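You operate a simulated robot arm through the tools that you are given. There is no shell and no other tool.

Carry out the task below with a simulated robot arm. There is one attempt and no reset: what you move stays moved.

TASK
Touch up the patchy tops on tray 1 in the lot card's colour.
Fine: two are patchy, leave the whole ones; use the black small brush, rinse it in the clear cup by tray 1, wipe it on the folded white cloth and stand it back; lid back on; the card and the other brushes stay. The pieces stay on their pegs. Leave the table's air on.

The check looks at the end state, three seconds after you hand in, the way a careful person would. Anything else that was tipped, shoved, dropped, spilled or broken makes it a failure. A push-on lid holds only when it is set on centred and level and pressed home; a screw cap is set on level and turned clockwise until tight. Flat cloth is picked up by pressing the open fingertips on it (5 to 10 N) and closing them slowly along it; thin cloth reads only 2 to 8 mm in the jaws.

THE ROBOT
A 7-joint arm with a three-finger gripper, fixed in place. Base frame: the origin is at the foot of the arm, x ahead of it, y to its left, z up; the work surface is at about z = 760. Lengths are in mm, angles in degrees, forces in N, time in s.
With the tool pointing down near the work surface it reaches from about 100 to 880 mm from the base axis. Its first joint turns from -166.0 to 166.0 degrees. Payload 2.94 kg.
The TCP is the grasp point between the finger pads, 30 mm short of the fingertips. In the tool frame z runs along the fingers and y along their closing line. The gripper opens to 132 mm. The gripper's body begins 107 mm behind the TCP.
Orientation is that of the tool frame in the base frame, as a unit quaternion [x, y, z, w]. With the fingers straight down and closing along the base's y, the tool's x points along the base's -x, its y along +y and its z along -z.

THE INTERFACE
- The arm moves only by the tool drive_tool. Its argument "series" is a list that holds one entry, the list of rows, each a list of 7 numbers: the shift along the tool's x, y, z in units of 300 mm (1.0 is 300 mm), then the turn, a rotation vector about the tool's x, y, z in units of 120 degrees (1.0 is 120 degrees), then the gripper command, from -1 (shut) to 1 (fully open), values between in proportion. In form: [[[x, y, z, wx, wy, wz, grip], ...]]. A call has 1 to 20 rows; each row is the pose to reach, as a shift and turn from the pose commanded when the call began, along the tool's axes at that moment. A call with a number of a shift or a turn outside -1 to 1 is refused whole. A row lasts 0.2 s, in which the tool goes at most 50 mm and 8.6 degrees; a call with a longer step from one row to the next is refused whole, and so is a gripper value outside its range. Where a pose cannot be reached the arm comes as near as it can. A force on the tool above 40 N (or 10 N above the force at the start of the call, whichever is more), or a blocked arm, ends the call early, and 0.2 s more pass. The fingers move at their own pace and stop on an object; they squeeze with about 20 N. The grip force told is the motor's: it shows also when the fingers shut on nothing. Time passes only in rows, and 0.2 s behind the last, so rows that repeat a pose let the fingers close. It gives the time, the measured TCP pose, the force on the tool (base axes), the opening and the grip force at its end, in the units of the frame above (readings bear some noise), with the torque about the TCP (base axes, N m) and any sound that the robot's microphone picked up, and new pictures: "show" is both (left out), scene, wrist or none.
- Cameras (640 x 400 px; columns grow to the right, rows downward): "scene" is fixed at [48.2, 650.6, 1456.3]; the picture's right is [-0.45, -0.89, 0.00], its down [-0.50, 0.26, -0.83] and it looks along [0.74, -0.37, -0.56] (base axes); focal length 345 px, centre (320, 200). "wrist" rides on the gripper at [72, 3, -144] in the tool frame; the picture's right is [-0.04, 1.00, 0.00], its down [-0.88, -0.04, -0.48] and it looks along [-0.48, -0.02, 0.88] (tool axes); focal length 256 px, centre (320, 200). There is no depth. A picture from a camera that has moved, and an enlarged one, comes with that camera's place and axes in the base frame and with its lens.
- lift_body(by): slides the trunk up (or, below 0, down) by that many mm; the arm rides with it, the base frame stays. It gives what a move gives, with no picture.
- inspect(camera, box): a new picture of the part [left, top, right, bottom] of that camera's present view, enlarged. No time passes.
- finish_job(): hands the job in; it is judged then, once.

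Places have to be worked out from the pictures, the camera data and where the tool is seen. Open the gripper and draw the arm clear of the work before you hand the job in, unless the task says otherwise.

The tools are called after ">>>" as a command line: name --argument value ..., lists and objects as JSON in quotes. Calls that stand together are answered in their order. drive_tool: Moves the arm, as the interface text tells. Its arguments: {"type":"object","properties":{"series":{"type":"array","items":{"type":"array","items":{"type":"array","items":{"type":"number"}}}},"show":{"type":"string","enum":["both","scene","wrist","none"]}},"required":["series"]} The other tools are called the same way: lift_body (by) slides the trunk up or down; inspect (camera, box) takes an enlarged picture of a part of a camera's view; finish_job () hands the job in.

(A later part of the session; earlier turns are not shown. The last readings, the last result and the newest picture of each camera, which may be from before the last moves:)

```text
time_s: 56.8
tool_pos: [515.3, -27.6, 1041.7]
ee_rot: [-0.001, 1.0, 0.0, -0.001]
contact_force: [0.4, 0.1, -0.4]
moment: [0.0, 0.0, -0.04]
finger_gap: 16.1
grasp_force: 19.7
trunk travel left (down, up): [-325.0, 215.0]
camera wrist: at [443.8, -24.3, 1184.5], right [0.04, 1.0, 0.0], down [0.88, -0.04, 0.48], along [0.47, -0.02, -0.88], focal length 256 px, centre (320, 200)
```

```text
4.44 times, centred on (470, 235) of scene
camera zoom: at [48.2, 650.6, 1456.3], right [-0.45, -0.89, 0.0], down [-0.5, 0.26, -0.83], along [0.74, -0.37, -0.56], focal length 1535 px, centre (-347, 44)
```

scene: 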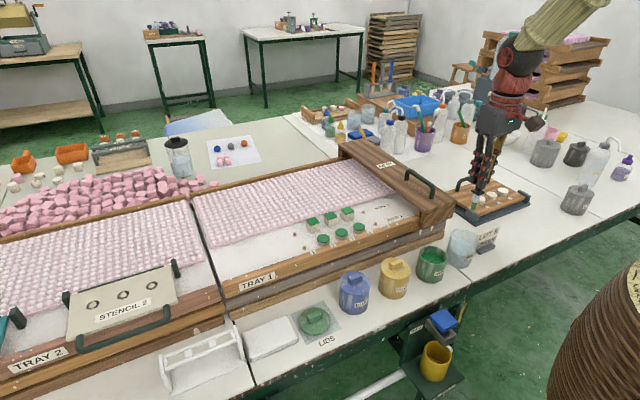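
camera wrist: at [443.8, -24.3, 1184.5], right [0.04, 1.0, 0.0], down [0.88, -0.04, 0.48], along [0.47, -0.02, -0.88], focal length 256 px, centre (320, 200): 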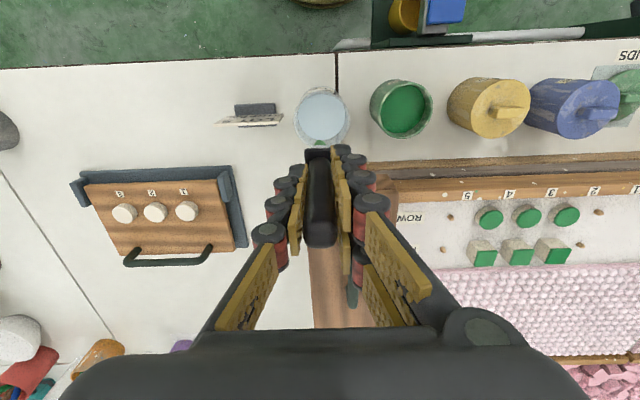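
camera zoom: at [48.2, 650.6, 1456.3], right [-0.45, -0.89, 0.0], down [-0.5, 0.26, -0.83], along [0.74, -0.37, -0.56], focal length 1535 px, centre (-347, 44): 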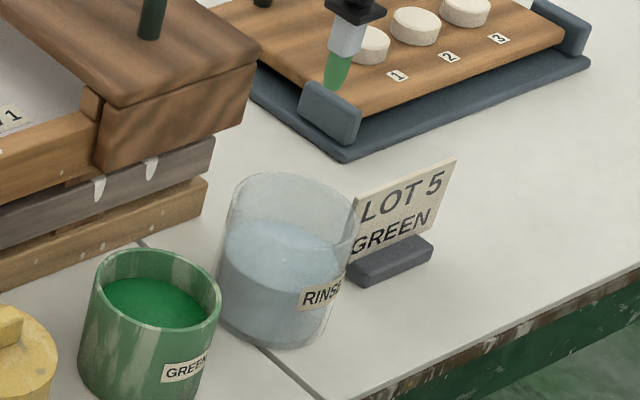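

The cup's centre resolves to (512, −24.5) with inner radius about 34 mm. I lower the brush in at the centre to check its depth.

>>> drive_tool --series '[[[0.011, 0.01, 0.05, 0, 0, 0, -1], [0.011, 0.01, 0.17, 0, 0, 0, -1], [0.011, 0.01, 0.28, 0, 0, 0, -1], [0.011, 0.01, 0.35, 0, 0, 0, -1], [0.011, 0.01, 0.4, 0, 0, 0, -1], [0.011, 0.01, 0.44, 0, 0, 0, -1], [0.011, 0.01, 0.465, 0, 0, 0, -1], [0.011, 0.01, 0.475, 0, 0, 0, -1], [0.011, 0.01, 0.475, 0, 0, 0, -1]]]' --show "both"

>>> inspect --camera "scene" --box '[420, 190, 520, 280]'

>>> inspect --camera "wrist" --box '[230, 80, 410, 190]'

```text
time_s: 58.8
tool_pos: [512.2, -23.8, 899.0]
ee_rot: [0.0, 1.0, 0.0, 0.0]
contact_force: [0.2, 0.5, -0.2]
moment: [0.01, -0.02, 0.03]
finger_gap: 16.1
grasp_force: 20.1
trunk travel left (down, up): [-325.0, 215.0]
camera wrist: at [440.9, -21.0, 1041.8], right [0.04, 1.0, 0.0], down [0.88, -0.04, 0.48], along [0.48, -0.02, -0.88], focal length 256 px, centre (320, 200)
```

scene: 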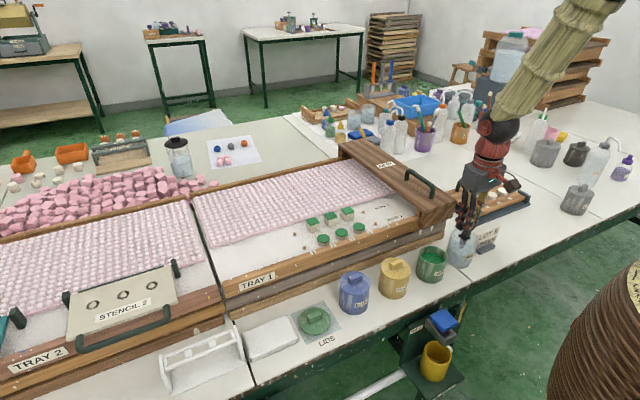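
wrist: 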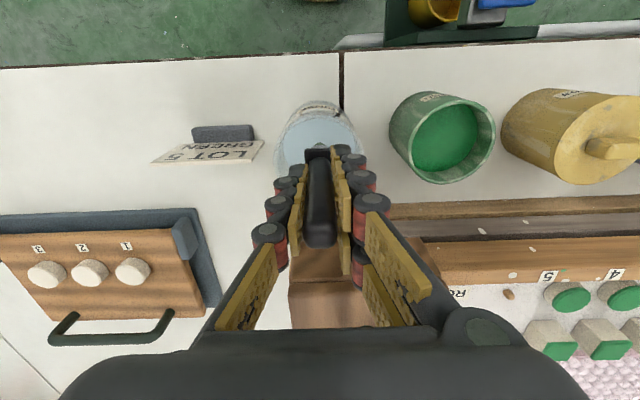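

```text
4.44 times, centred on (470, 235) of scene
camera zoom: at [48.2, 650.6, 1456.3], right [-0.45, -0.89, 0.0], down [-0.5, 0.26, -0.83], along [0.74, -0.37, -0.56], focal length 1535 px, centre (-347, 44)
```

zoom: 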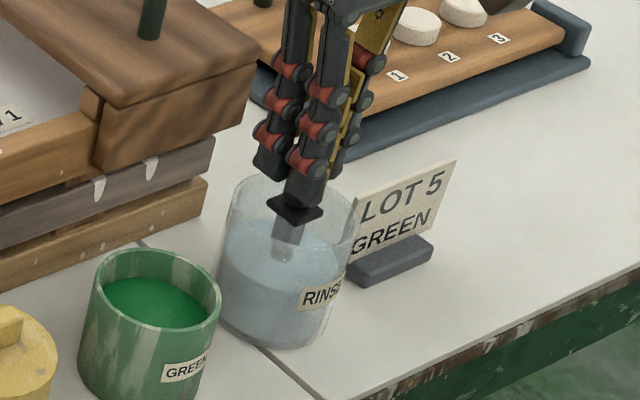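

```text
3.56 times, centred on (320, 135) of wrist
camera zoom: at [440.9, -21.0, 1041.8], right [0.04, 1.0, 0.0], down [0.88, -0.04, 0.48], along [0.48, -0.02, -0.88], focal length 910 px, centre (320, 431)
```

zoom: 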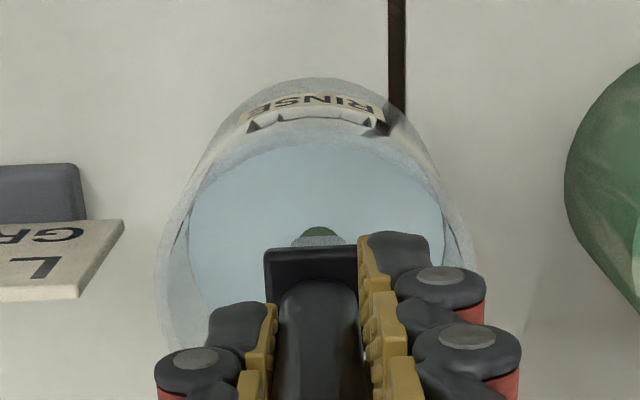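

The bristles are under water with room below. I stir in gentle circles of about 9 mm to wash the paint out.

>>> drive_tool --series '[[[0.02, 0, 0, 0, 0, 0, -1], [0.03, 0.0, 0.01, 0, 0, 0, -1], [0.02, 0.02, 0.01, 0, 0, 0, -1], [0, 0.03, 0.01, 0, 0, 0, -1], [-0.02, 0.02, 0.01, 0, 0, 0, -1], [-0.03, 0, 0.01, 0, 0, 0, -1], [-0.02, -0.02, 0.01, 0, 0, 0, -1], [0, -0.03, 0.01, 0, 0, 0, -1], [0.02, -0.02, 0.01, 0, 0, 0, -1], [0.03, 0, 0.01, 0, 0, 0, -1], [0.02, 0.02, 0.01, 0, 0, 0, -1], [0, 0.03, 0.01, 0, 0, 0, -1], [-0.02, 0.02, 0.01, 0, 0, 0, -1], [-0.03, 0, 0.01, 0, 0, 0, -1], [-0.02, -0.02, 0.01, 0, 0, 0, -1], [0, -0.03, 0.01, 0, 0, 0, -1], [0.02, -0.02, 0.01, 0, 0, 0, -1], [0.03, 0, 0.01, 0, 0, 0, -1], [0.01, 0, 0, 0, 0, 0, -1], [0, 0, 0, 0, 0, 0, -1]]]' --show "none"

>>> inspect --camera "scene" --box '[420, 190, 520, 280]'

>>> inspect --camera "wrist" --box '[230, 80, 410, 190]'

```text
time_s: 63.0
tool_pos: [512.1, -23.6, 898.5]
ee_rot: [-0.001, 1.0, 0.0, 0.001]
contact_force: [0.2, 0.6, 0.0]
moment: [0.01, 0.01, 0.0]
finger_gap: 16.1
grasp_force: 20.2
trunk travel left (down, up): [-325.0, 215.0]
```

```text
4.44 times, centred on (470, 235) of scene
camera zoom: at [48.2, 650.6, 1456.3], right [-0.45, -0.89, 0.0], down [-0.5, 0.26, -0.83], along [0.74, -0.37, -0.56], focal length 1535 px, centre (-347, 44)
```

zoom: 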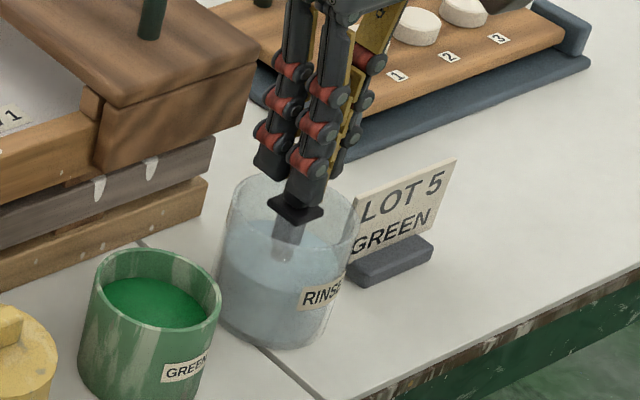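

```text
3.56 times, centred on (320, 135) of wrist
camera zoom: at [440.6, -21.1, 1042.2], right [0.04, 1.0, 0.0], down [0.88, -0.04, 0.48], along [0.47, -0.02, -0.88], focal length 910 px, centre (320, 431)
```

zoom: 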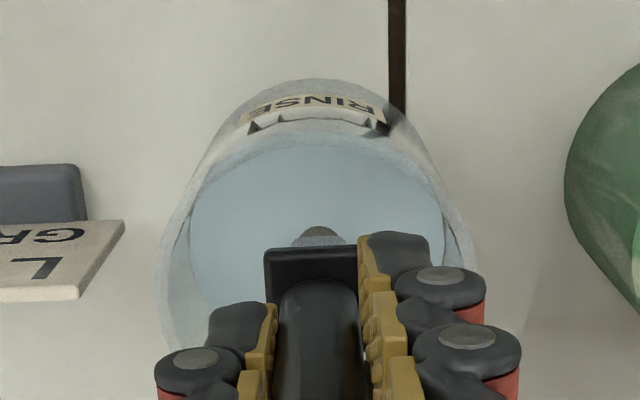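

The green has washed out of the bristles. I raise the tip just over the water inside the cup to drain, then lift out.

>>> drive_tool --series '[[[0, 0, -0.03, 0, 0, 0, -1], [0, 0, -0.07, 0, 0, 0, -1], [0, 0, -0.11, 0, 0, 0, -1], [0, 0, -0.11, 0, 0, 0, -1], [0, 0, -0.11, 0, 0, 0, -1], [0, 0, -0.11, 0, 0, 0, -1], [0, 0, -0.11, 0, 0, 0, -1], [0, 0, -0.11, 0, 0, 0, -1], [0, 0, -0.11, 0, 0, 0, -1], [0, 0, -0.11, 0, 0, 0, -1], [0, 0, -0.11, 0, 0, 0, -1], [0, 0, -0.16, 0, 0, 0, -1], [0, 0, -0.24, 0, 0, 0, -1], [0, 0, -0.34, 0, 0, 0, -1], [0, 0, -0.44, 0, 0, 0, -1], [0, 0, -0.44, 0, 0, 0, -1]]]' --show "scene"

>>> inspect --camera "scene" --box '[430, 160, 530, 280]'

```text
time_s: 66.4
tool_pos: [511.5, -24.5, 1031.6]
ee_rot: [-0.001, 1.0, 0.0, 0.001]
contact_force: [0.3, 0.2, -1.2]
moment: [0.04, 0.0, -0.03]
finger_gap: 16.1
grasp_force: 20.3
trunk travel left (down, up): [-325.0, 215.0]
```

scene: 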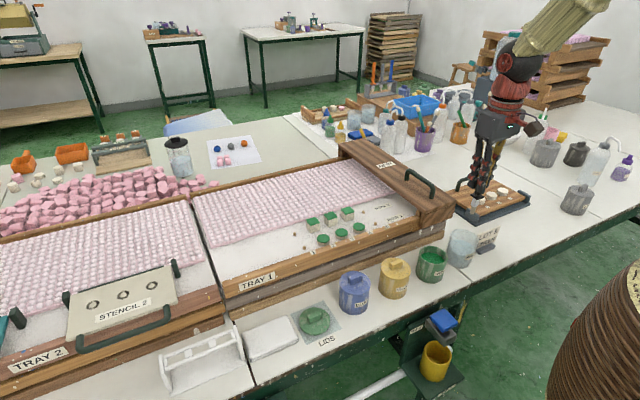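

```text
3.33 times, centred on (480, 220) of scene
camera zoom: at [48.2, 650.6, 1456.3], right [-0.45, -0.89, 0.0], down [-0.5, 0.26, -0.83], along [0.74, -0.37, -0.56], focal length 1151 px, centre (-213, 133)
```

zoom: 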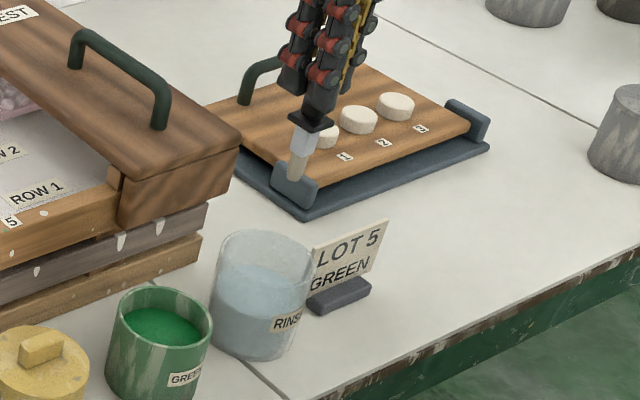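

The bristles are back to their bare colour. I carry the brush over the pots to the folded white cloth at about (509, 542).

>>> drive_tool --series '[[[0, 0.1, 0, 0, 0, 0, -1], [0, 0.23, 0, 0, 0, 0, -1], [0, 0.36, 0, 0, 0, 0, -1], [0, 0.49, 0, 0, 0, 0, -1], [0, 0.62, 0, 0, 0, 0, -1], [0, 0.75, 0, 0, 0, 0, -1], [0, 0.88, 0, 0, 0, 0, -1], [0, 0.95, 0, 0, 0, 0, -1]]]' --show "none"

>>> drive_tool --series '[[[0, 0.1, 0, 0, 0, 0, -1], [0, 0.23, 0, 0, 0, 0, -1], [0, 0.36, 0, 0, 0, 0, -1], [0, 0.49, 0, 0, 0, 0, -1], [0, 0.62, 0, 0, 0, 0, -1], [0, 0.75, 0, 0, 0, 0, -1], [0, 0.88, 0, 0, 0, 0, -1], [0, 0.93, 0, 0, 0, 0, -1], [0, 0.93, 0, 0, 0, 0, -1]]]' --show "both"

>>> inspect --camera "wrist" --box '[230, 60, 430, 180]'

>>> inspect --camera "scene" --box '[210, 250, 340, 370]'

```text
time_s: 68.2
tool_pos: [513.1, 261.6, 1031.1]
ee_rot: [0.0, 1.0, 0.0, 0.0]
contact_force: [0.5, 0.5, -0.6]
moment: [0.02, 0.01, -0.01]
finger_gap: 16.2
grasp_force: 20.3
trunk travel left (down, up): [-325.0, 215.0]
```

```text
time_s: 70.2
tool_pos: [511.6, 541.8, 1030.3]
ee_rot: [-0.001, 1.0, 0.0, 0.0]
contact_force: [-0.2, 0.4, 0.2]
moment: [0.02, 0.01, 0.02]
finger_gap: 16.3
grasp_force: 20.3
trunk travel left (down, up): [-325.0, 215.0]
camera wrist: at [439.3, 543.9, 1174.5], right [0.04, 1.0, 0.0], down [0.88, -0.04, 0.48], along [0.48, -0.02, -0.88], focal length 256 px, centre (320, 200)
```

scene: 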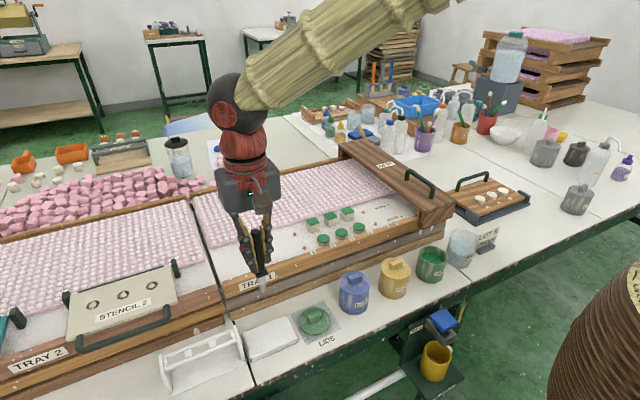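
wrist: 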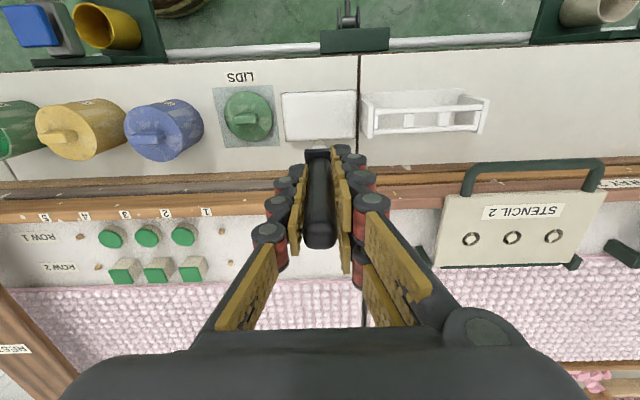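

```text
3.20 times, centred on (330, 120) of wrist
camera zoom: at [439.3, 543.9, 1174.5], right [0.04, 1.0, 0.0], down [0.88, -0.04, 0.48], along [0.48, -0.02, -0.88], focal length 819 px, centre (288, 456)
```

zoom: 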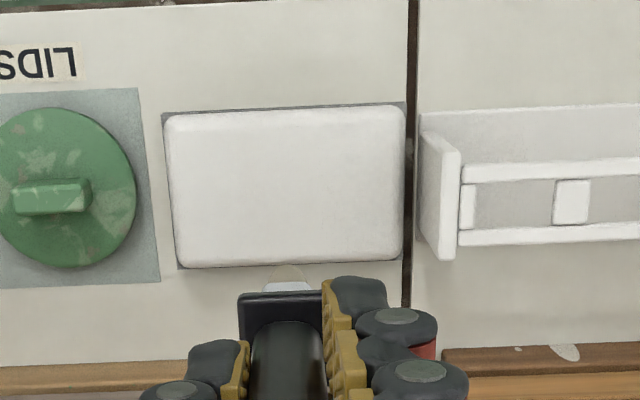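

```text
3.33 times, centred on (275, 310) of scene
camera zoom: at [48.2, 650.6, 1456.3], right [-0.45, -0.89, 0.0], down [-0.5, 0.26, -0.83], along [0.74, -0.37, -0.56], focal length 1151 px, centre (470, -167)
```

zoom: 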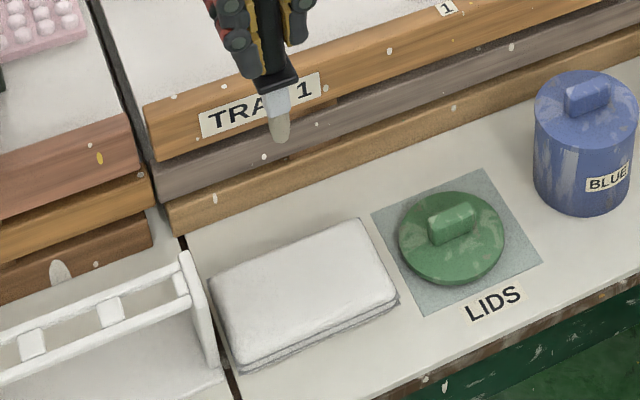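

The tip is above the cloth's centre (cloth roughly x 480–548, y 486–596). I lower close to it and look.

>>> drive_tool --series '[[[0, 0, 0.08, 0, 0, 0, -1], [0, 0, 0.2, 0, 0, 0, -1], [0, 0, 0.32, 0, 0, 0, -1], [0, 0, 0.4, 0, 0, 0, -1], [0, 0, 0.44, 0, 0, 0, -1], [0, 0, 0.44, 0, 0, 0, -1]]]' --show "none"

>>> inspect --camera "scene" --box '[230, 290, 320, 370]'

```text
time_s: 71.6
tool_pos: [512.0, 541.7, 897.9]
ee_rot: [-0.001, 1.0, -0.001, 0.0]
contact_force: [0.5, -0.6, -0.6]
moment: [0.02, 0.01, -0.01]
finger_gap: 16.0
grasp_force: 19.9
trunk travel left (down, up): [-325.0, 215.0]
```

```text
5.00 times, centred on (275, 330) of scene
camera zoom: at [48.2, 650.6, 1456.3], right [-0.45, -0.89, 0.0], down [-0.5, 0.26, -0.83], along [0.74, -0.37, -0.56], focal length 1727 px, centre (545, -450)
```

zoom: 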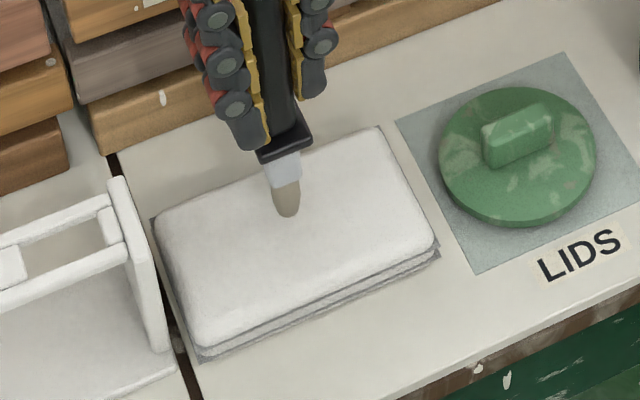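

About 10 mm remain to the cloth. I lower in small steps until a light contact.

>>> drive_tool --series '[[[0, 0, 0.013, 0, 0, 0, -1], [0, 0, 0.023, 0, 0, 0, -1], [0, 0, 0.03, 0, 0, 0, -1], [0, 0, 0.03, 0, 0, 0, -1]]]' --show "none"

>>> inspect --camera "scene" --box '[230, 290, 320, 370]'

```text
time_s: 72.6
tool_pos: [512.2, 540.5, 890.2]
ee_rot: [0.0, 1.0, 0.0, 0.0]
contact_force: [0.0, 0.7, 0.2]
moment: [-0.01, -0.03, 0.0]
finger_gap: 16.1
grasp_force: 20.0
trunk travel left (down, up): [-325.0, 215.0]
```

```text
5.00 times, centred on (275, 330) of scene
camera zoom: at [48.2, 650.6, 1456.3], right [-0.45, -0.89, 0.0], down [-0.5, 0.26, -0.83], along [0.74, -0.37, -0.56], focal length 1727 px, centre (545, -450)
```

zoom: 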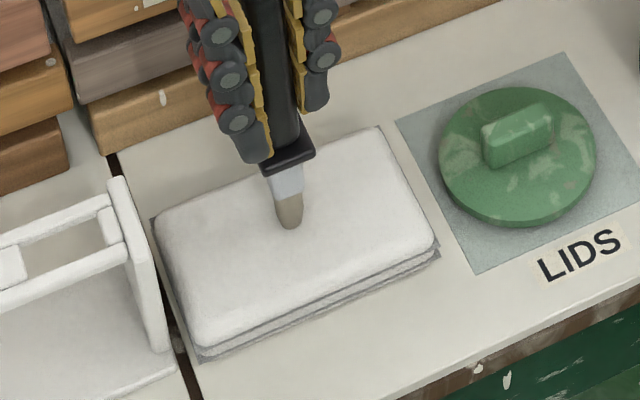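

Still just short of it. I go down a further 4 mm in small steps.

>>> drive_tool --series '[[[0, 0, 0.005, 0, 0, 0, -1], [0, 0, 0.01, 0, 0, 0, -1], [0, 0, 0.014, 0, 0, 0, -1], [0, 0, 0.014, 0, 0, 0, -1]]]' --show "none"

```text
time_s: 73.6
tool_pos: [512.2, 540.6, 887.5]
ee_rot: [0.0, 1.0, 0.001, 0.001]
contact_force: [0.3, -0.1, 14.8]
moment: [0.04, -0.13, 0.01]
finger_gap: 16.3
grasp_force: 19.9
trunk travel left (down, up): [-325.0, 215.0]
```

Contact at about 15 N, firmer than needed; I back off 2 mm and try a short stroke, checking that the cloth stays put.

>>> drive_tool --series '[[[0, 0, -0.007, 0, 0, 0, -1], [0, 0.02, -0.006, 0, 0, 0, -1], [0, 0.045, -0.006, 0, 0, 0, -1], [0, 0.045, -0.006, 0, 0, 0, -1]]]' --show "none"

>>> inspect --camera "scene" --box '[230, 290, 320, 370]'

```text
time_s: 74.6
tool_pos: [510.1, 554.3, 887.7]
ee_rot: [0.0, 1.0, 0.0, 0.0]
contact_force: [0.9, -2.3, 11.9]
moment: [-0.17, 0.03, 0.01]
finger_gap: 16.4
grasp_force: 20.4
trunk travel left (down, up): [-325.0, 215.0]
```

```text
5.00 times, centred on (275, 330) of scene
camera zoom: at [48.2, 650.6, 1456.3], right [-0.45, -0.89, 0.0], down [-0.5, 0.26, -0.83], along [0.74, -0.37, -0.56], focal length 1727 px, centre (545, -450)
```

zoom: 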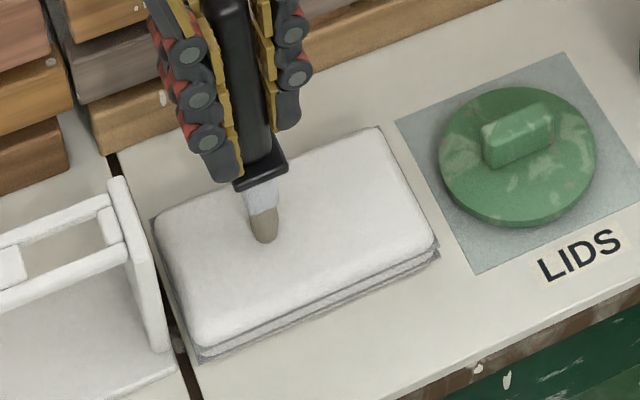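

The cloth has not moved and shows no green. I ease off another millimetre and wipe to and fro several times.

>>> drive_tool --series '[[[0, -0.02, -0.003, 0, 0, 0, -1], [0, -0.05, -0.003, 0, 0, 0, -1], [0, -0.08, -0.003, 0, 0, 0, -1], [0, -0.11, -0.003, 0, 0, 0, -1], [0.015, -0.11, -0.003, 0, 0, 0, -1], [0.015, -0.08, -0.003, 0, 0, 0, -1], [0.015, -0.05, -0.003, 0, 0, 0, -1], [0.015, -0.02, -0.003, 0, 0, 0, -1], [0.015, 0.01, -0.003, 0, 0, 0, -1], [-0.015, 0.01, -0.003, 0, 0, 0, -1], [-0.015, -0.02, -0.003, 0, 0, 0, -1], [-0.015, -0.05, -0.003, 0, 0, 0, -1], [-0.015, -0.08, -0.003, 0, 0, 0, -1], [-0.015, -0.11, -0.003, 0, 0, 0, -1], [-0.015, -0.08, -0.003, 0, 0, 0, -1], [-0.015, -0.05, -0.003, 0, 0, 0, -1], [-0.015, -0.05, -0.003, 0, 0, 0, -1]]]' --show "none"

>>> inspect --camera "scene" --box '[230, 290, 320, 370]'

```text
time_s: 78.2
tool_pos: [516.7, 540.4, 888.2]
ee_rot: [-0.001, 1.0, 0.0, 0.0]
contact_force: [0.9, -0.3, -0.4]
moment: [0.0, -0.01, 0.01]
finger_gap: 16.0
grasp_force: 19.8
trunk travel left (down, up): [-325.0, 215.0]
```

```text
5.00 times, centred on (275, 330) of scene
camera zoom: at [48.2, 650.6, 1456.3], right [-0.45, -0.89, 0.0], down [-0.5, 0.26, -0.83], along [0.74, -0.37, -0.56], focal length 1727 px, centre (545, -450)
```

zoom: 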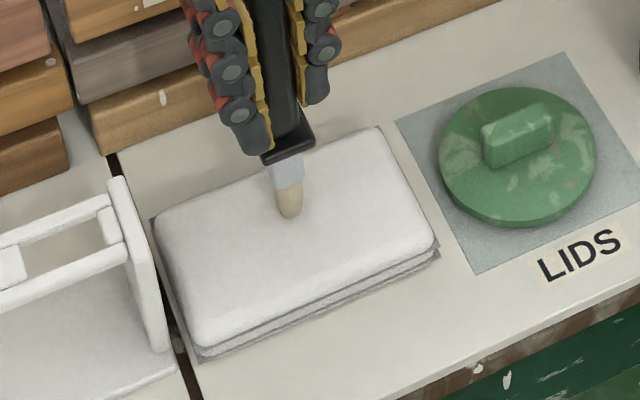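

The bristles have turned from dark wet to a lighter beige. I press again about 1 mm and give it a second wipe to be sure it is dry.

>>> drive_tool --series '[[[0, 0, 0.004, 0, 0, 0, -1], [0, -0.03, 0.004, 0, 0, 0, -1], [0, -0.06, 0.004, 0, 0, 0, -1], [0.015, -0.06, 0.004, 0, 0, 0, -1], [0.015, -0.03, 0.004, 0, 0, 0, -1], [0.015, 0, 0.004, 0, 0, 0, -1], [0.015, 0.03, 0.004, 0, 0, 0, -1], [0.03, 0.03, 0.004, 0, 0, 0, -1], [0.03, 0, 0.004, 0, 0, 0, -1], [0.03, -0.03, 0.004, 0, 0, 0, -1], [0.03, -0.06, 0.004, 0, 0, 0, -1], [0.015, -0.03, 0.004, 0, 0, 0, -1], [0.015, 0, 0.004, 0, 0, 0, -1], [0.015, 0, 0.004, 0, 0, 0, -1]]]' --show "none"

>>> inspect --camera "scene" --box '[245, 300, 305, 350]'

```text
time_s: 81.2
tool_pos: [512.8, 537.5, 888.2]
ee_rot: [0.0, 1.0, -0.001, 0.001]
contact_force: [0.3, -1.3, 6.1]
moment: [-0.14, -0.02, -0.03]
finger_gap: 16.4
grasp_force: 19.7
trunk travel left (down, up): [-325.0, 215.0]
```

```text
8.00 times, centred on (275, 325) of scene
camera zoom: at [48.2, 650.6, 1456.3], right [-0.45, -0.89, 0.0], down [-0.5, 0.26, -0.83], along [0.74, -0.37, -0.56], focal length 2763 px, centre (680, -800)
```

zoom: 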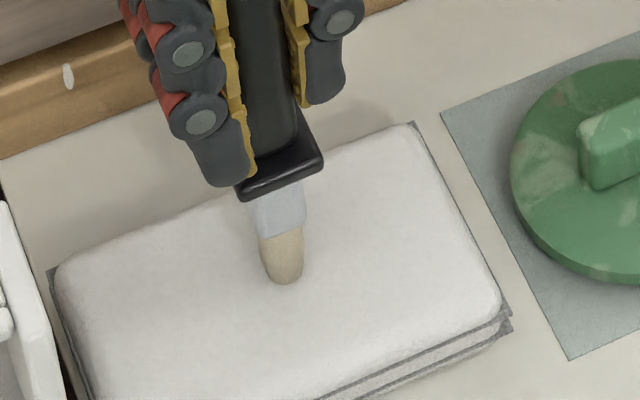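

The bristles are clean and dry and the cloth is undisturbed. I lift and move above the brush's slot at (513.2, 634.1).

>>> drive_tool --series '[[[0, 0, -0.04, 0, 0, 0, -1], [0, 0, -0.16, 0, 0, 0, -1], [0, 0, -0.3, 0, 0, 0, -1], [0, 0, -0.42, 0, 0, 0, -1], [0, 0.12, -0.42, 0, 0, 0, -1], [0, 0.25, -0.42, 0, 0, 0, -1], [-0.002, 0.321, -0.42, 0, 0, 0, -1], [-0.002, 0.321, -0.42, 0, 0, 0, -1], [-0.002, 0.321, -0.42, 0, 0, 0, -1]]]' --show "both"

>>> inspect --camera "wrist" --box '[240, 90, 400, 190]'

>>> inspect --camera "scene" --box '[160, 240, 290, 350]'

```text
time_s: 83.2
tool_pos: [510.9, 635.5, 1012.6]
ee_rot: [-0.001, 1.0, 0.0, 0.0]
contact_force: [0.6, 0.1, -1.2]
moment: [0.03, -0.01, 0.0]
finger_gap: 16.0
grasp_force: 20.2
trunk travel left (down, up): [-325.0, 215.0]
camera wrist: at [440.1, 638.0, 1156.1], right [0.04, 1.0, 0.0], down [0.88, -0.04, 0.48], along [0.47, -0.02, -0.88], focal length 256 px, centre (320, 200)
```

scene: 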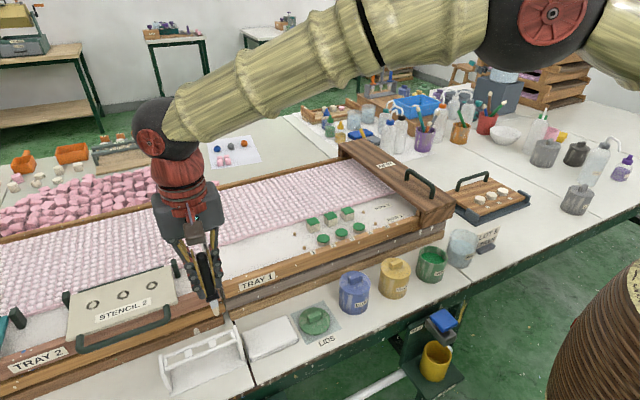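
wrist: 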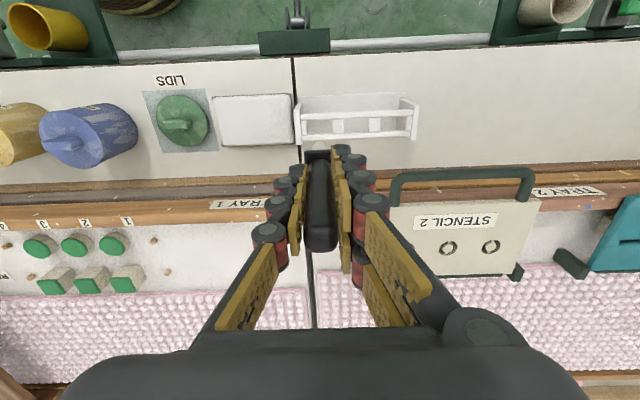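

```text
4.00 times, centred on (320, 140) of wrist
camera zoom: at [440.1, 638.0, 1156.1], right [0.04, 1.0, 0.0], down [0.88, -0.04, 0.48], along [0.47, -0.02, -0.88], focal length 1024 px, centre (320, 440)
```

zoom: 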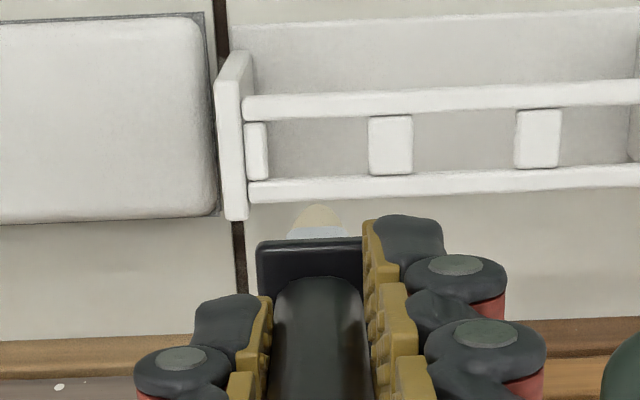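

```text
3.64 times, centred on (225, 295) of scene
camera zoom: at [48.2, 650.6, 1456.3], right [-0.45, -0.89, 0.0], down [-0.5, 0.26, -0.83], along [0.74, -0.37, -0.56], focal length 1256 px, centre (666, -146)
```

zoom: 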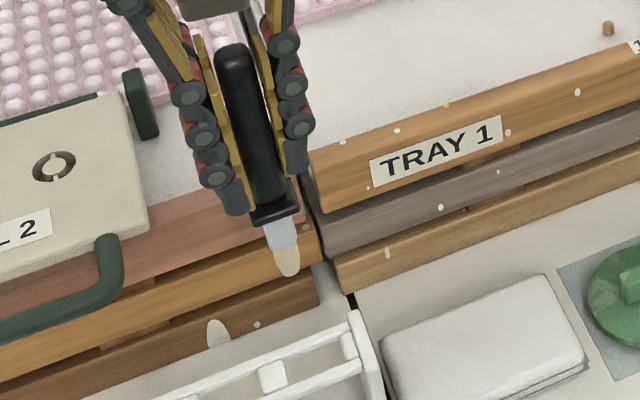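

The brush hangs straight with the slot almost directly below. I correct by about +1.5 mm in x and −1.2 mm in y, then lower until the tip is just above the rails.

>>> drive_tool --series '[[[-0.005, -0.004, 0.06, 0, 0, 0, -1], [-0.005, -0.004, 0.13, 0, 0, 0, -1], [-0.005, -0.004, 0.17, 0, 0, 0, -1], [-0.005, -0.004, 0.17, 0, 0, 0, -1], [-0.005, -0.004, 0.17, 0, 0, 0, -1]]]' --show "none"

>>> drive_tool --series '[[[0, 0, 0, 0, 0, 0, -1]]]' --show "none"

>>> inspect --camera "scene" --box '[190, 290, 260, 370]'

>>> inspect --camera "wrist" --box '[260, 90, 380, 180]'

```text
time_s: 84.4
tool_pos: [512.9, 634.1, 961.7]
ee_rot: [0.0, 1.0, 0.0, 0.0]
contact_force: [0.2, 0.8, -0.2]
moment: [0.01, 0.03, 0.0]
finger_gap: 16.2
grasp_force: 20.1
trunk travel left (down, up): [-325.0, 215.0]
```

```text
time_s: 84.8
tool_pos: [513.4, 634.9, 961.8]
ee_rot: [-0.001, 1.0, 0.001, 0.0]
contact_force: [-0.7, 0.2, 0.1]
moment: [0.04, 0.03, 0.01]
finger_gap: 16.2
grasp_force: 20.2
trunk travel left (down, up): [-325.0, 215.0]
```

```text
5.00 times, centred on (225, 330) of scene
camera zoom: at [48.2, 650.6, 1456.3], right [-0.45, -0.89, 0.0], down [-0.5, 0.26, -0.83], along [0.74, -0.37, -0.56], focal length 1727 px, centre (795, -450)
```

zoom: 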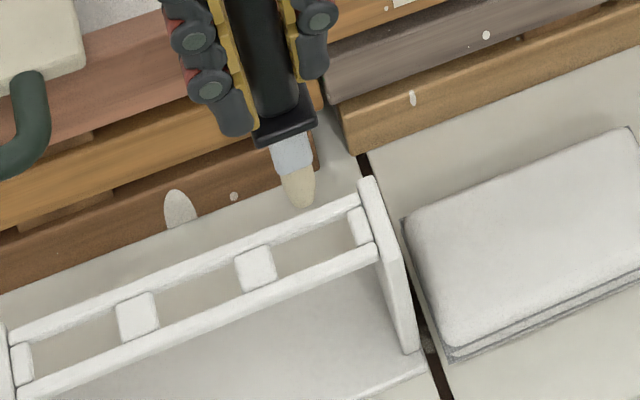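

```text
4.44 times, centred on (320, 135) of wrist
camera zoom: at [441.7, 636.6, 1105.2], right [0.04, 1.0, 0.0], down [0.88, -0.04, 0.48], along [0.48, -0.02, -0.88], focal length 1138 px, centre (320, 489)
```

zoom: 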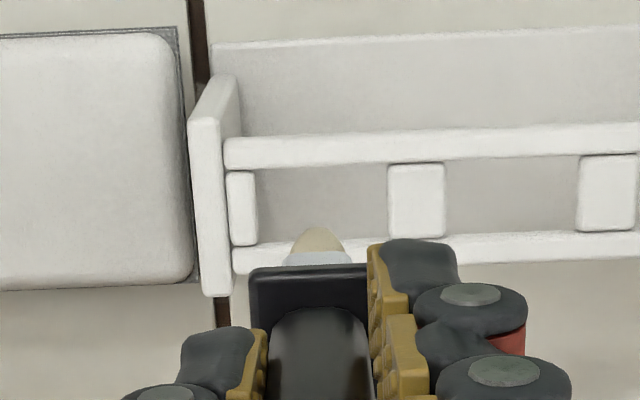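

Aligned with the slot (slot centre y≈634.6, tool 634.5). I lower the bristles through, 15 mm per step, watching for contact.

>>> drive_tool --series '[[[0, 0, 0.03, 0, 0, 0, -1], [0, 0, 0.07, 0, 0, 0, -1], [0, 0, 0.12, 0, 0, 0, -1], [0, 0, 0.17, 0, 0, 0, -1], [0, 0, 0.2, 0, 0, 0, -1], [0, 0, 0.2, 0, 0, 0, -1]]]' --show "none"

>>> inspect --camera "scene" --box '[190, 290, 260, 370]'

>>> inspect --camera "wrist" --box '[260, 90, 380, 180]'

```text
time_s: 86.2
tool_pos: [514.2, 634.4, 902.2]
ee_rot: [0.001, 1.0, 0.0, 0.0]
contact_force: [-0.6, -0.6, -1.1]
moment: [-0.01, -0.03, -0.01]
finger_gap: 16.1
grasp_force: 20.0
trunk travel left (down, up): [-325.0, 215.0]
```

```text
5.00 times, centred on (225, 330) of scene
camera zoom: at [48.2, 650.6, 1456.3], right [-0.45, -0.89, 0.0], down [-0.5, 0.26, -0.83], along [0.74, -0.37, -0.56], focal length 1727 px, centre (795, -450)
```

zoom: 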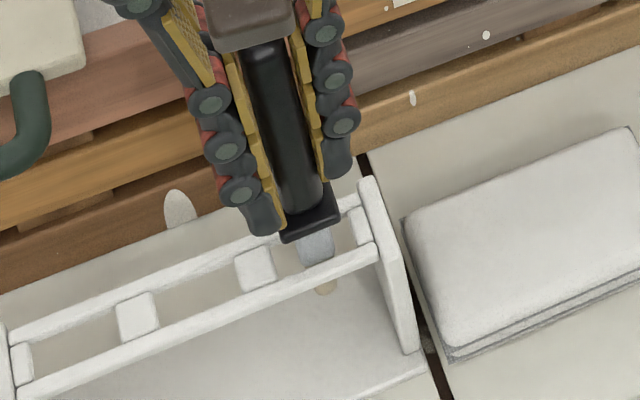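

```text
4.44 times, centred on (320, 135) of wrist
camera zoom: at [441.9, 636.6, 1045.8], right [0.04, 1.0, 0.0], down [0.88, -0.04, 0.48], along [0.48, -0.02, -0.88], focal length 1138 px, centre (320, 489)
```

zoom: 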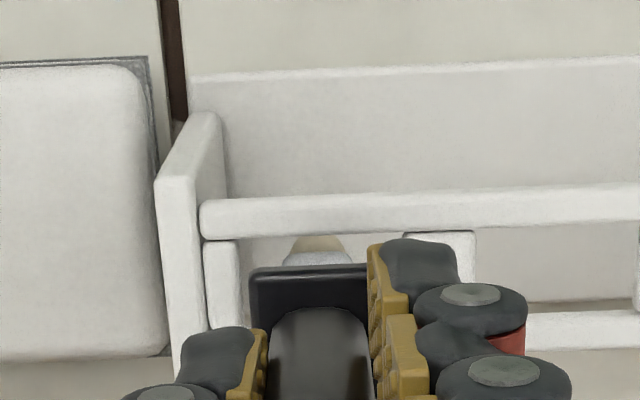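

The bristles are through the slot without touching. I lower the remaining distance to seat the collar on the rails.

>>> drive_tool --series '[[[0, 0, 0.015, 0, 0, 0, -1], [0, 0, 0.03, 0, 0, 0, -1], [0, 0, 0.038, 0, 0, 0, -1], [0, 0, 0.044, 0, 0, 0, -1], [0, 0, 0.044, 0, 0, 0, -1]]]' --show "none"

>>> inspect --camera "scene" --box '[200, 300, 260, 360]'

```text
time_s: 87.4
tool_pos: [513.1, 634.3, 889.3]
ee_rot: [-0.001, 1.0, 0.0, 0.0]
contact_force: [0.4, 0.3, 0.2]
moment: [0.03, 0.03, -0.01]
finger_gap: 16.2
grasp_force: 20.3
trunk travel left (down, up): [-325.0, 215.0]
```

```text
6.67 times, centred on (230, 330) of scene
camera zoom: at [48.2, 650.6, 1456.3], right [-0.45, -0.89, 0.0], down [-0.5, 0.26, -0.83], along [0.74, -0.37, -0.56], focal length 2302 px, centre (920, -667)
```

zoom: 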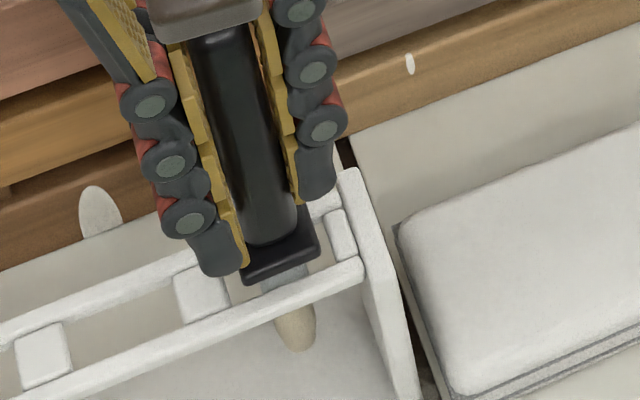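

A small gap remains under the collar. I ease down up to 3 mm more.

>>> drive_tool --series '[[[0, 0, 0.004, 0, 0, 0, -1], [0, 0, 0.007, 0, 0, 0, -1], [0, 0, 0.01, 0, 0, 0, -1], [0, 0, 0.01, 0, 0, 0, -1]]]' --show "none"

>>> inspect --camera "scene" --box '[200, 300, 260, 360]'

```text
time_s: 88.4
tool_pos: [513.9, 634.7, 886.0]
ee_rot: [0.0, 1.0, 0.0, 0.0]
contact_force: [-0.7, 1.3, -0.5]
moment: [0.02, 0.01, -0.05]
finger_gap: 16.1
grasp_force: 19.8
trunk travel left (down, up): [-325.0, 215.0]
```

```text
6.67 times, centred on (230, 330) of scene
camera zoom: at [48.2, 650.6, 1456.3], right [-0.45, -0.89, 0.0], down [-0.5, 0.26, -0.83], along [0.74, -0.37, -0.56], focal length 2302 px, centre (920, -667)
```

zoom: 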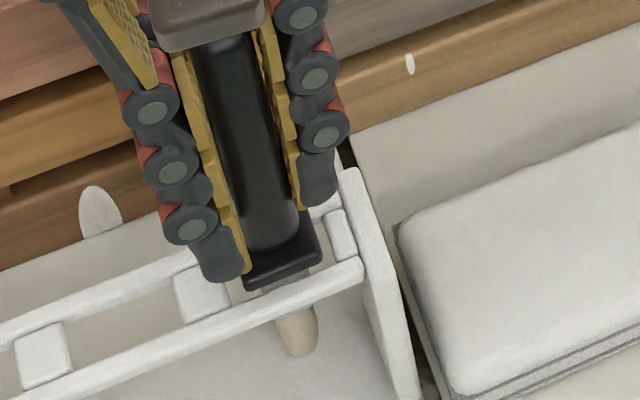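

No contact yet; the brush seems to have slid up a millimetre or two in the grip while wiping. I go on down gently.

>>> drive_tool --series '[[[0, 0, 0.004, 0, 0, 0, -1], [0, 0, 0.007, 0, 0, 0, -1], [0, 0, 0.01, 0, 0, 0, -1], [0, 0, 0.01, 0, 0, 0, -1]]]' --show "none"

>>> inspect --camera "scene" --box '[200, 300, 260, 360]'

```text
time_s: 89.4
tool_pos: [513.5, 633.5, 884.8]
ee_rot: [-0.001, 1.0, 0.001, 0.001]
contact_force: [-1.1, -2.1, 6.8]
moment: [-0.04, 0.09, -0.01]
finger_gap: 16.1
grasp_force: 20.4
trunk travel left (down, up): [-325.0, 215.0]
```

```text
6.67 times, centred on (230, 330) of scene
camera zoom: at [48.2, 650.6, 1456.3], right [-0.45, -0.89, 0.0], down [-0.5, 0.26, -0.83], along [0.74, -0.37, -0.56], focal length 2302 px, centre (920, -667)
```

zoom: 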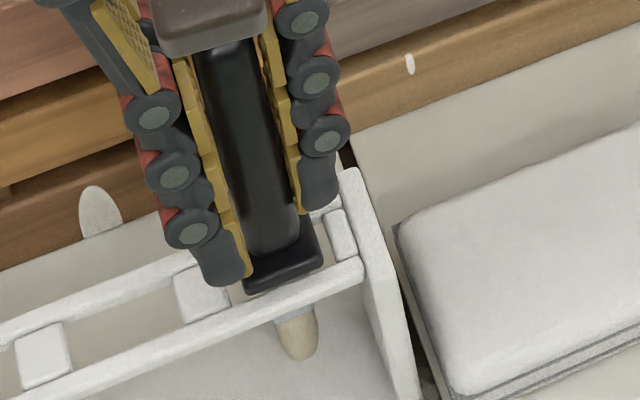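

The collar is seated (about 7 N). I open to 40 mm, check that the brush stands, then withdraw straight up.

>>> drive_tool --series '[[[0, 0, -0.002, 0, 0, 0, -0.8], [0, 0, -0.002, 0, 0, 0, -0.6], [0, 0, -0.002, 0, 0, 0, -0.4], [0, 0, -0.002, 0, 0, 0, -0.4]]]' --show "none"

>>> inspect --camera "scene" --box '[190, 280, 270, 360]'

>>> drive_tool --series '[[[0, 0, -0.04, 0, 0, 0, -0.4], [0, 0, -0.12, 0, 0, 0, -0.4], [0, 0, -0.24, 0, 0, 0, -0.4], [0, 0, -0.36, 0, 0, 0, -0.4], [0, 0, -0.42, 0, 0, 0, -0.4], [0, 0, -0.42, 0, 0, 0, -0.4]]]' --show "both"

>>> inspect --camera "scene" --box '[160, 290, 290, 390]'

```text
time_s: 90.4
tool_pos: [512.8, 632.9, 883.2]
ee_rot: [-0.001, 1.0, 0.0, 0.0]
contact_force: [-0.1, 0.0, 0.1]
moment: [0.02, 0.0, 0.02]
finger_gap: 39.8
grasp_force: 0.1
trunk travel left (down, up): [-325.0, 215.0]
```

```text
5.00 times, centred on (230, 320) of scene
camera zoom: at [48.2, 650.6, 1456.3], right [-0.45, -0.89, 0.0], down [-0.5, 0.26, -0.83], along [0.74, -0.37, -0.56], focal length 1727 px, centre (770, -400)
```

zoom: 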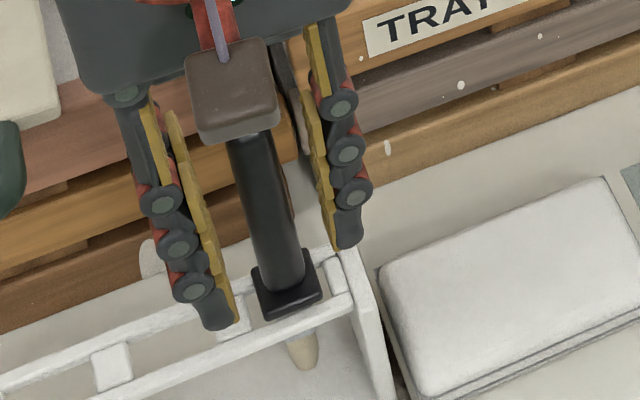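

```text
time_s: 91.8
tool_pos: [513.4, 632.8, 1009.3]
ee_rot: [0.0, 1.0, 0.001, -0.001]
contact_force: [0.2, 0.3, 0.2]
moment: [-0.03, 0.03, 0.01]
finger_gap: 39.6
grasp_force: 0.2
trunk travel left (down, up): [-325.0, 215.0]
camera wrist: at [441.9, 635.7, 1152.4], right [0.04, 1.0, 0.0], down [0.88, -0.04, 0.48], along [0.47, -0.02, -0.88], focal length 256 px, centre (320, 200)
```

scene: 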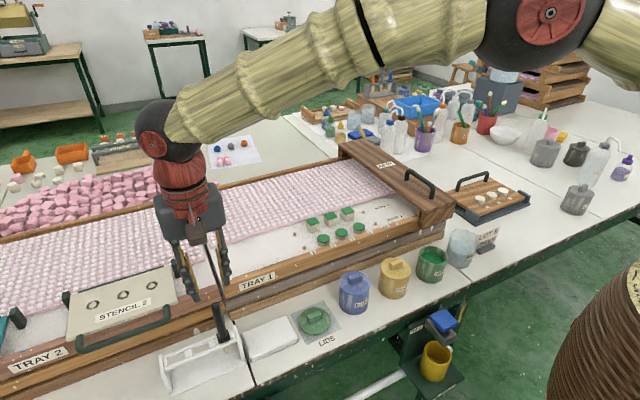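
wrist: 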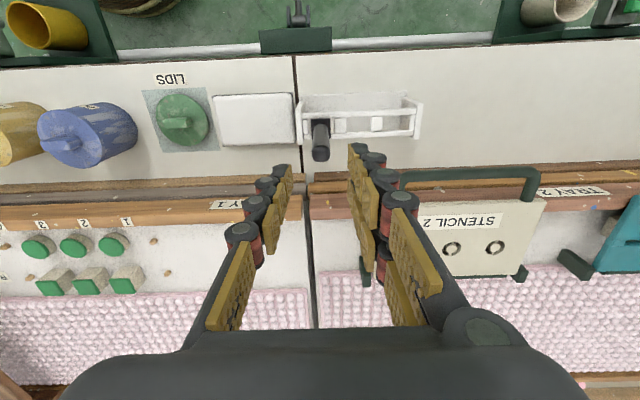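

```text
4.00 times, centred on (225, 340) of scene
camera zoom: at [48.2, 650.6, 1456.3], right [-0.45, -0.89, 0.0], down [-0.5, 0.26, -0.83], along [0.74, -0.37, -0.56], focal length 1381 px, centre (700, -360)
```

zoom: 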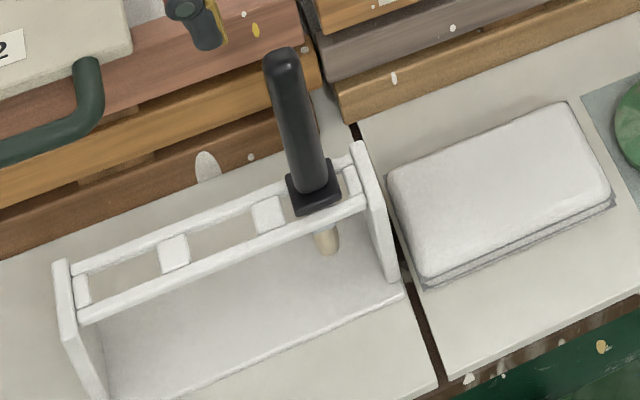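

The brush stands upright in its slot as before. Next I go above the lid at (512, 427).

>>> drive_tool --series '[[[0, -0.12, 0, 0, 0, 0, -0.2], [0, -0.26, 0, 0, 0, 0, -0.1], [0, -0.4, 0, 0, 0, 0, -0.1], [0, -0.54, 0.05, 0, 0, 0, -0.1], [0.004, -0.66, 0.15, 0, 0, 0, -0.1], [0.004, -0.686, 0.27, 0, 0, 0, -0.1], [0.004, -0.686, 0.36, 0, 0, 0, -0.1], [0.004, -0.686, 0.36, 0, 0, 0, -0.1]]]' --show "both"

>>> inspect --camera "wrist" --box '[240, 80, 400, 180]'

>>> inspect --camera "scene" --box '[270, 270, 370, 360]'

```text
time_s: 93.6
tool_pos: [512.3, 428.3, 902.7]
ee_rot: [0.0, 1.0, -0.001, 0.0]
contact_force: [0.3, -1.0, 0.7]
moment: [-0.01, 0.01, 0.0]
finger_gap: 59.4
grasp_force: 0.0
trunk travel left (down, up): [-325.0, 215.0]
camera wrist: at [439.8, 431.2, 1045.2], right [0.04, 1.0, 0.0], down [0.88, -0.04, 0.48], along [0.48, -0.02, -0.88], focal length 256 px, centre (320, 200)
```

scene: 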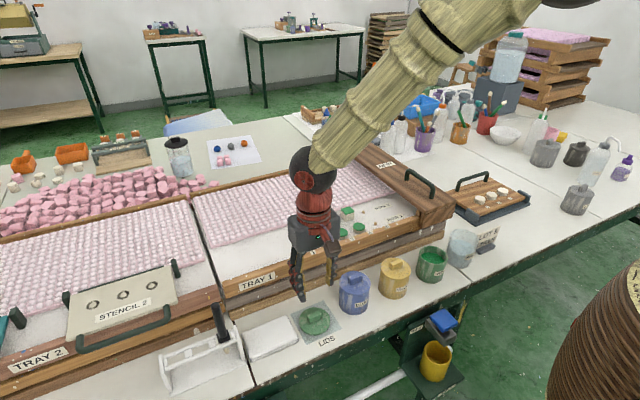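
wrist: 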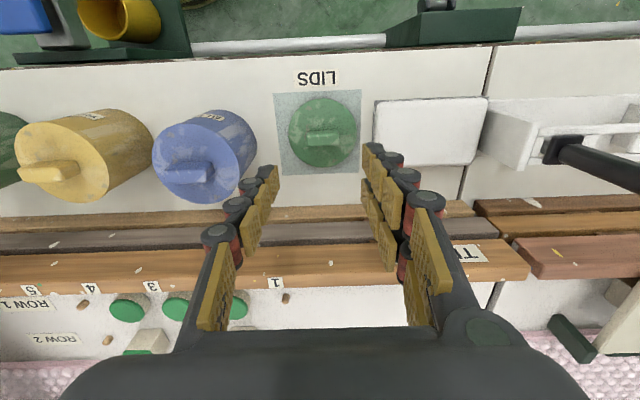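

```text
4.00 times, centred on (320, 130) of wrist
camera zoom: at [439.8, 431.2, 1045.2], right [0.04, 1.0, 0.0], down [0.88, -0.04, 0.48], along [0.48, -0.02, -0.88], focal length 1024 px, centre (320, 480)
```

zoom: 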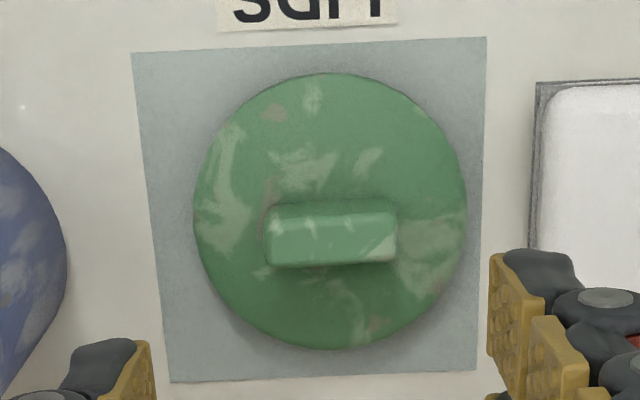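

```text
4.44 times, centred on (320, 315) of scene
camera zoom: at [48.2, 650.6, 1456.3], right [-0.45, -0.89, 0.0], down [-0.5, 0.26, -0.83], along [0.74, -0.37, -0.56], focal length 1535 px, centre (320, -311)
```

zoom: 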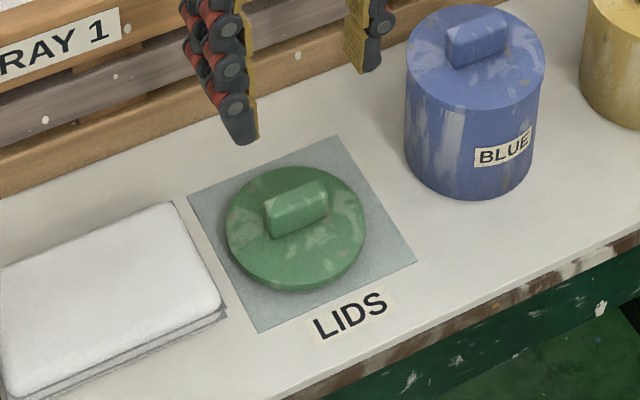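

The lid's knob sits at about (512.4, 431). I shift 2.8 mm in +y and descend to TCP z≈803, fingers astride the knob.

>>> drive_tool --series '[[[0, 0.0095, 0.1, 0, 0, 0, -0.1], [0, 0.0095, 0.2, 0, 0, 0, -0.1], [0, 0.0095, 0.28, 0, 0, 0, -0.1], [0, 0.0095, 0.31, 0, 0, 0, -0.1], [0, 0.0095, 0.322, 0, 0, 0, -0.1], [0, 0.0095, 0.332, 0, 0, 0, -0.1], [0, 0.0095, 0.332, 0, 0, 0, -0.1]]]' --show "none"

>>> inspect --camera "wrist" --box '[240, 100, 400, 200]'

>>> inspect --camera "scene" --box '[280, 280, 360, 340]'

```text
time_s: 95.2
tool_pos: [512.5, 430.0, 801.5]
ee_rot: [0.0, 1.0, 0.0, 0.0]
contact_force: [-0.8, 0.4, 0.2]
moment: [0.02, -0.02, 0.02]
finger_gap: 59.5
grasp_force: 0.0
trunk travel left (down, up): [-325.0, 215.0]
```

```text
4.00 times, centred on (320, 150) of wrist
camera zoom: at [440.8, 433.5, 945.2], right [0.04, 1.0, 0.0], down [0.88, -0.04, 0.48], along [0.47, -0.02, -0.88], focal length 1024 px, centre (320, 400)
```

zoom: 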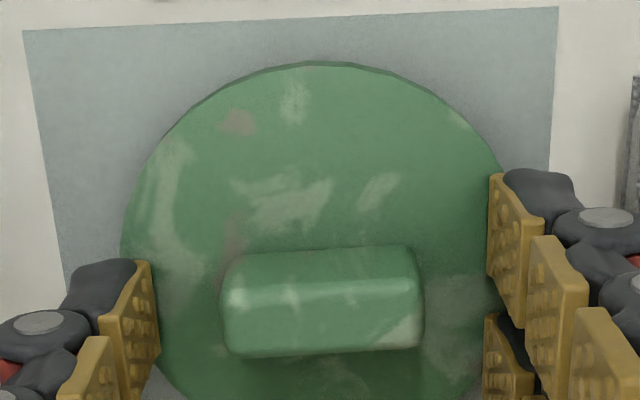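

```text
6.67 times, centred on (320, 310) of scene
camera zoom: at [48.2, 650.6, 1456.3], right [-0.45, -0.89, 0.0], down [-0.5, 0.26, -0.83], along [0.74, -0.37, -0.56], focal length 2302 px, centre (320, -533)
```

zoom: 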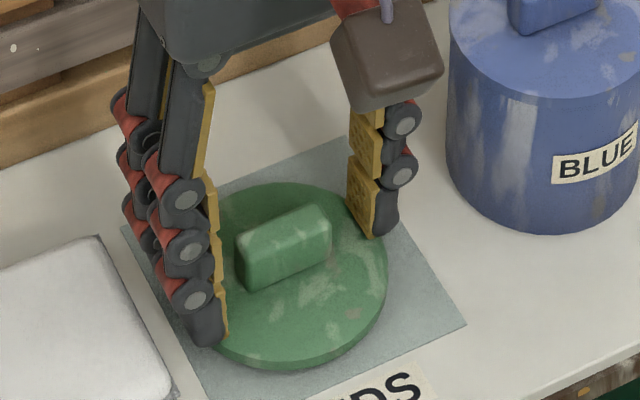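

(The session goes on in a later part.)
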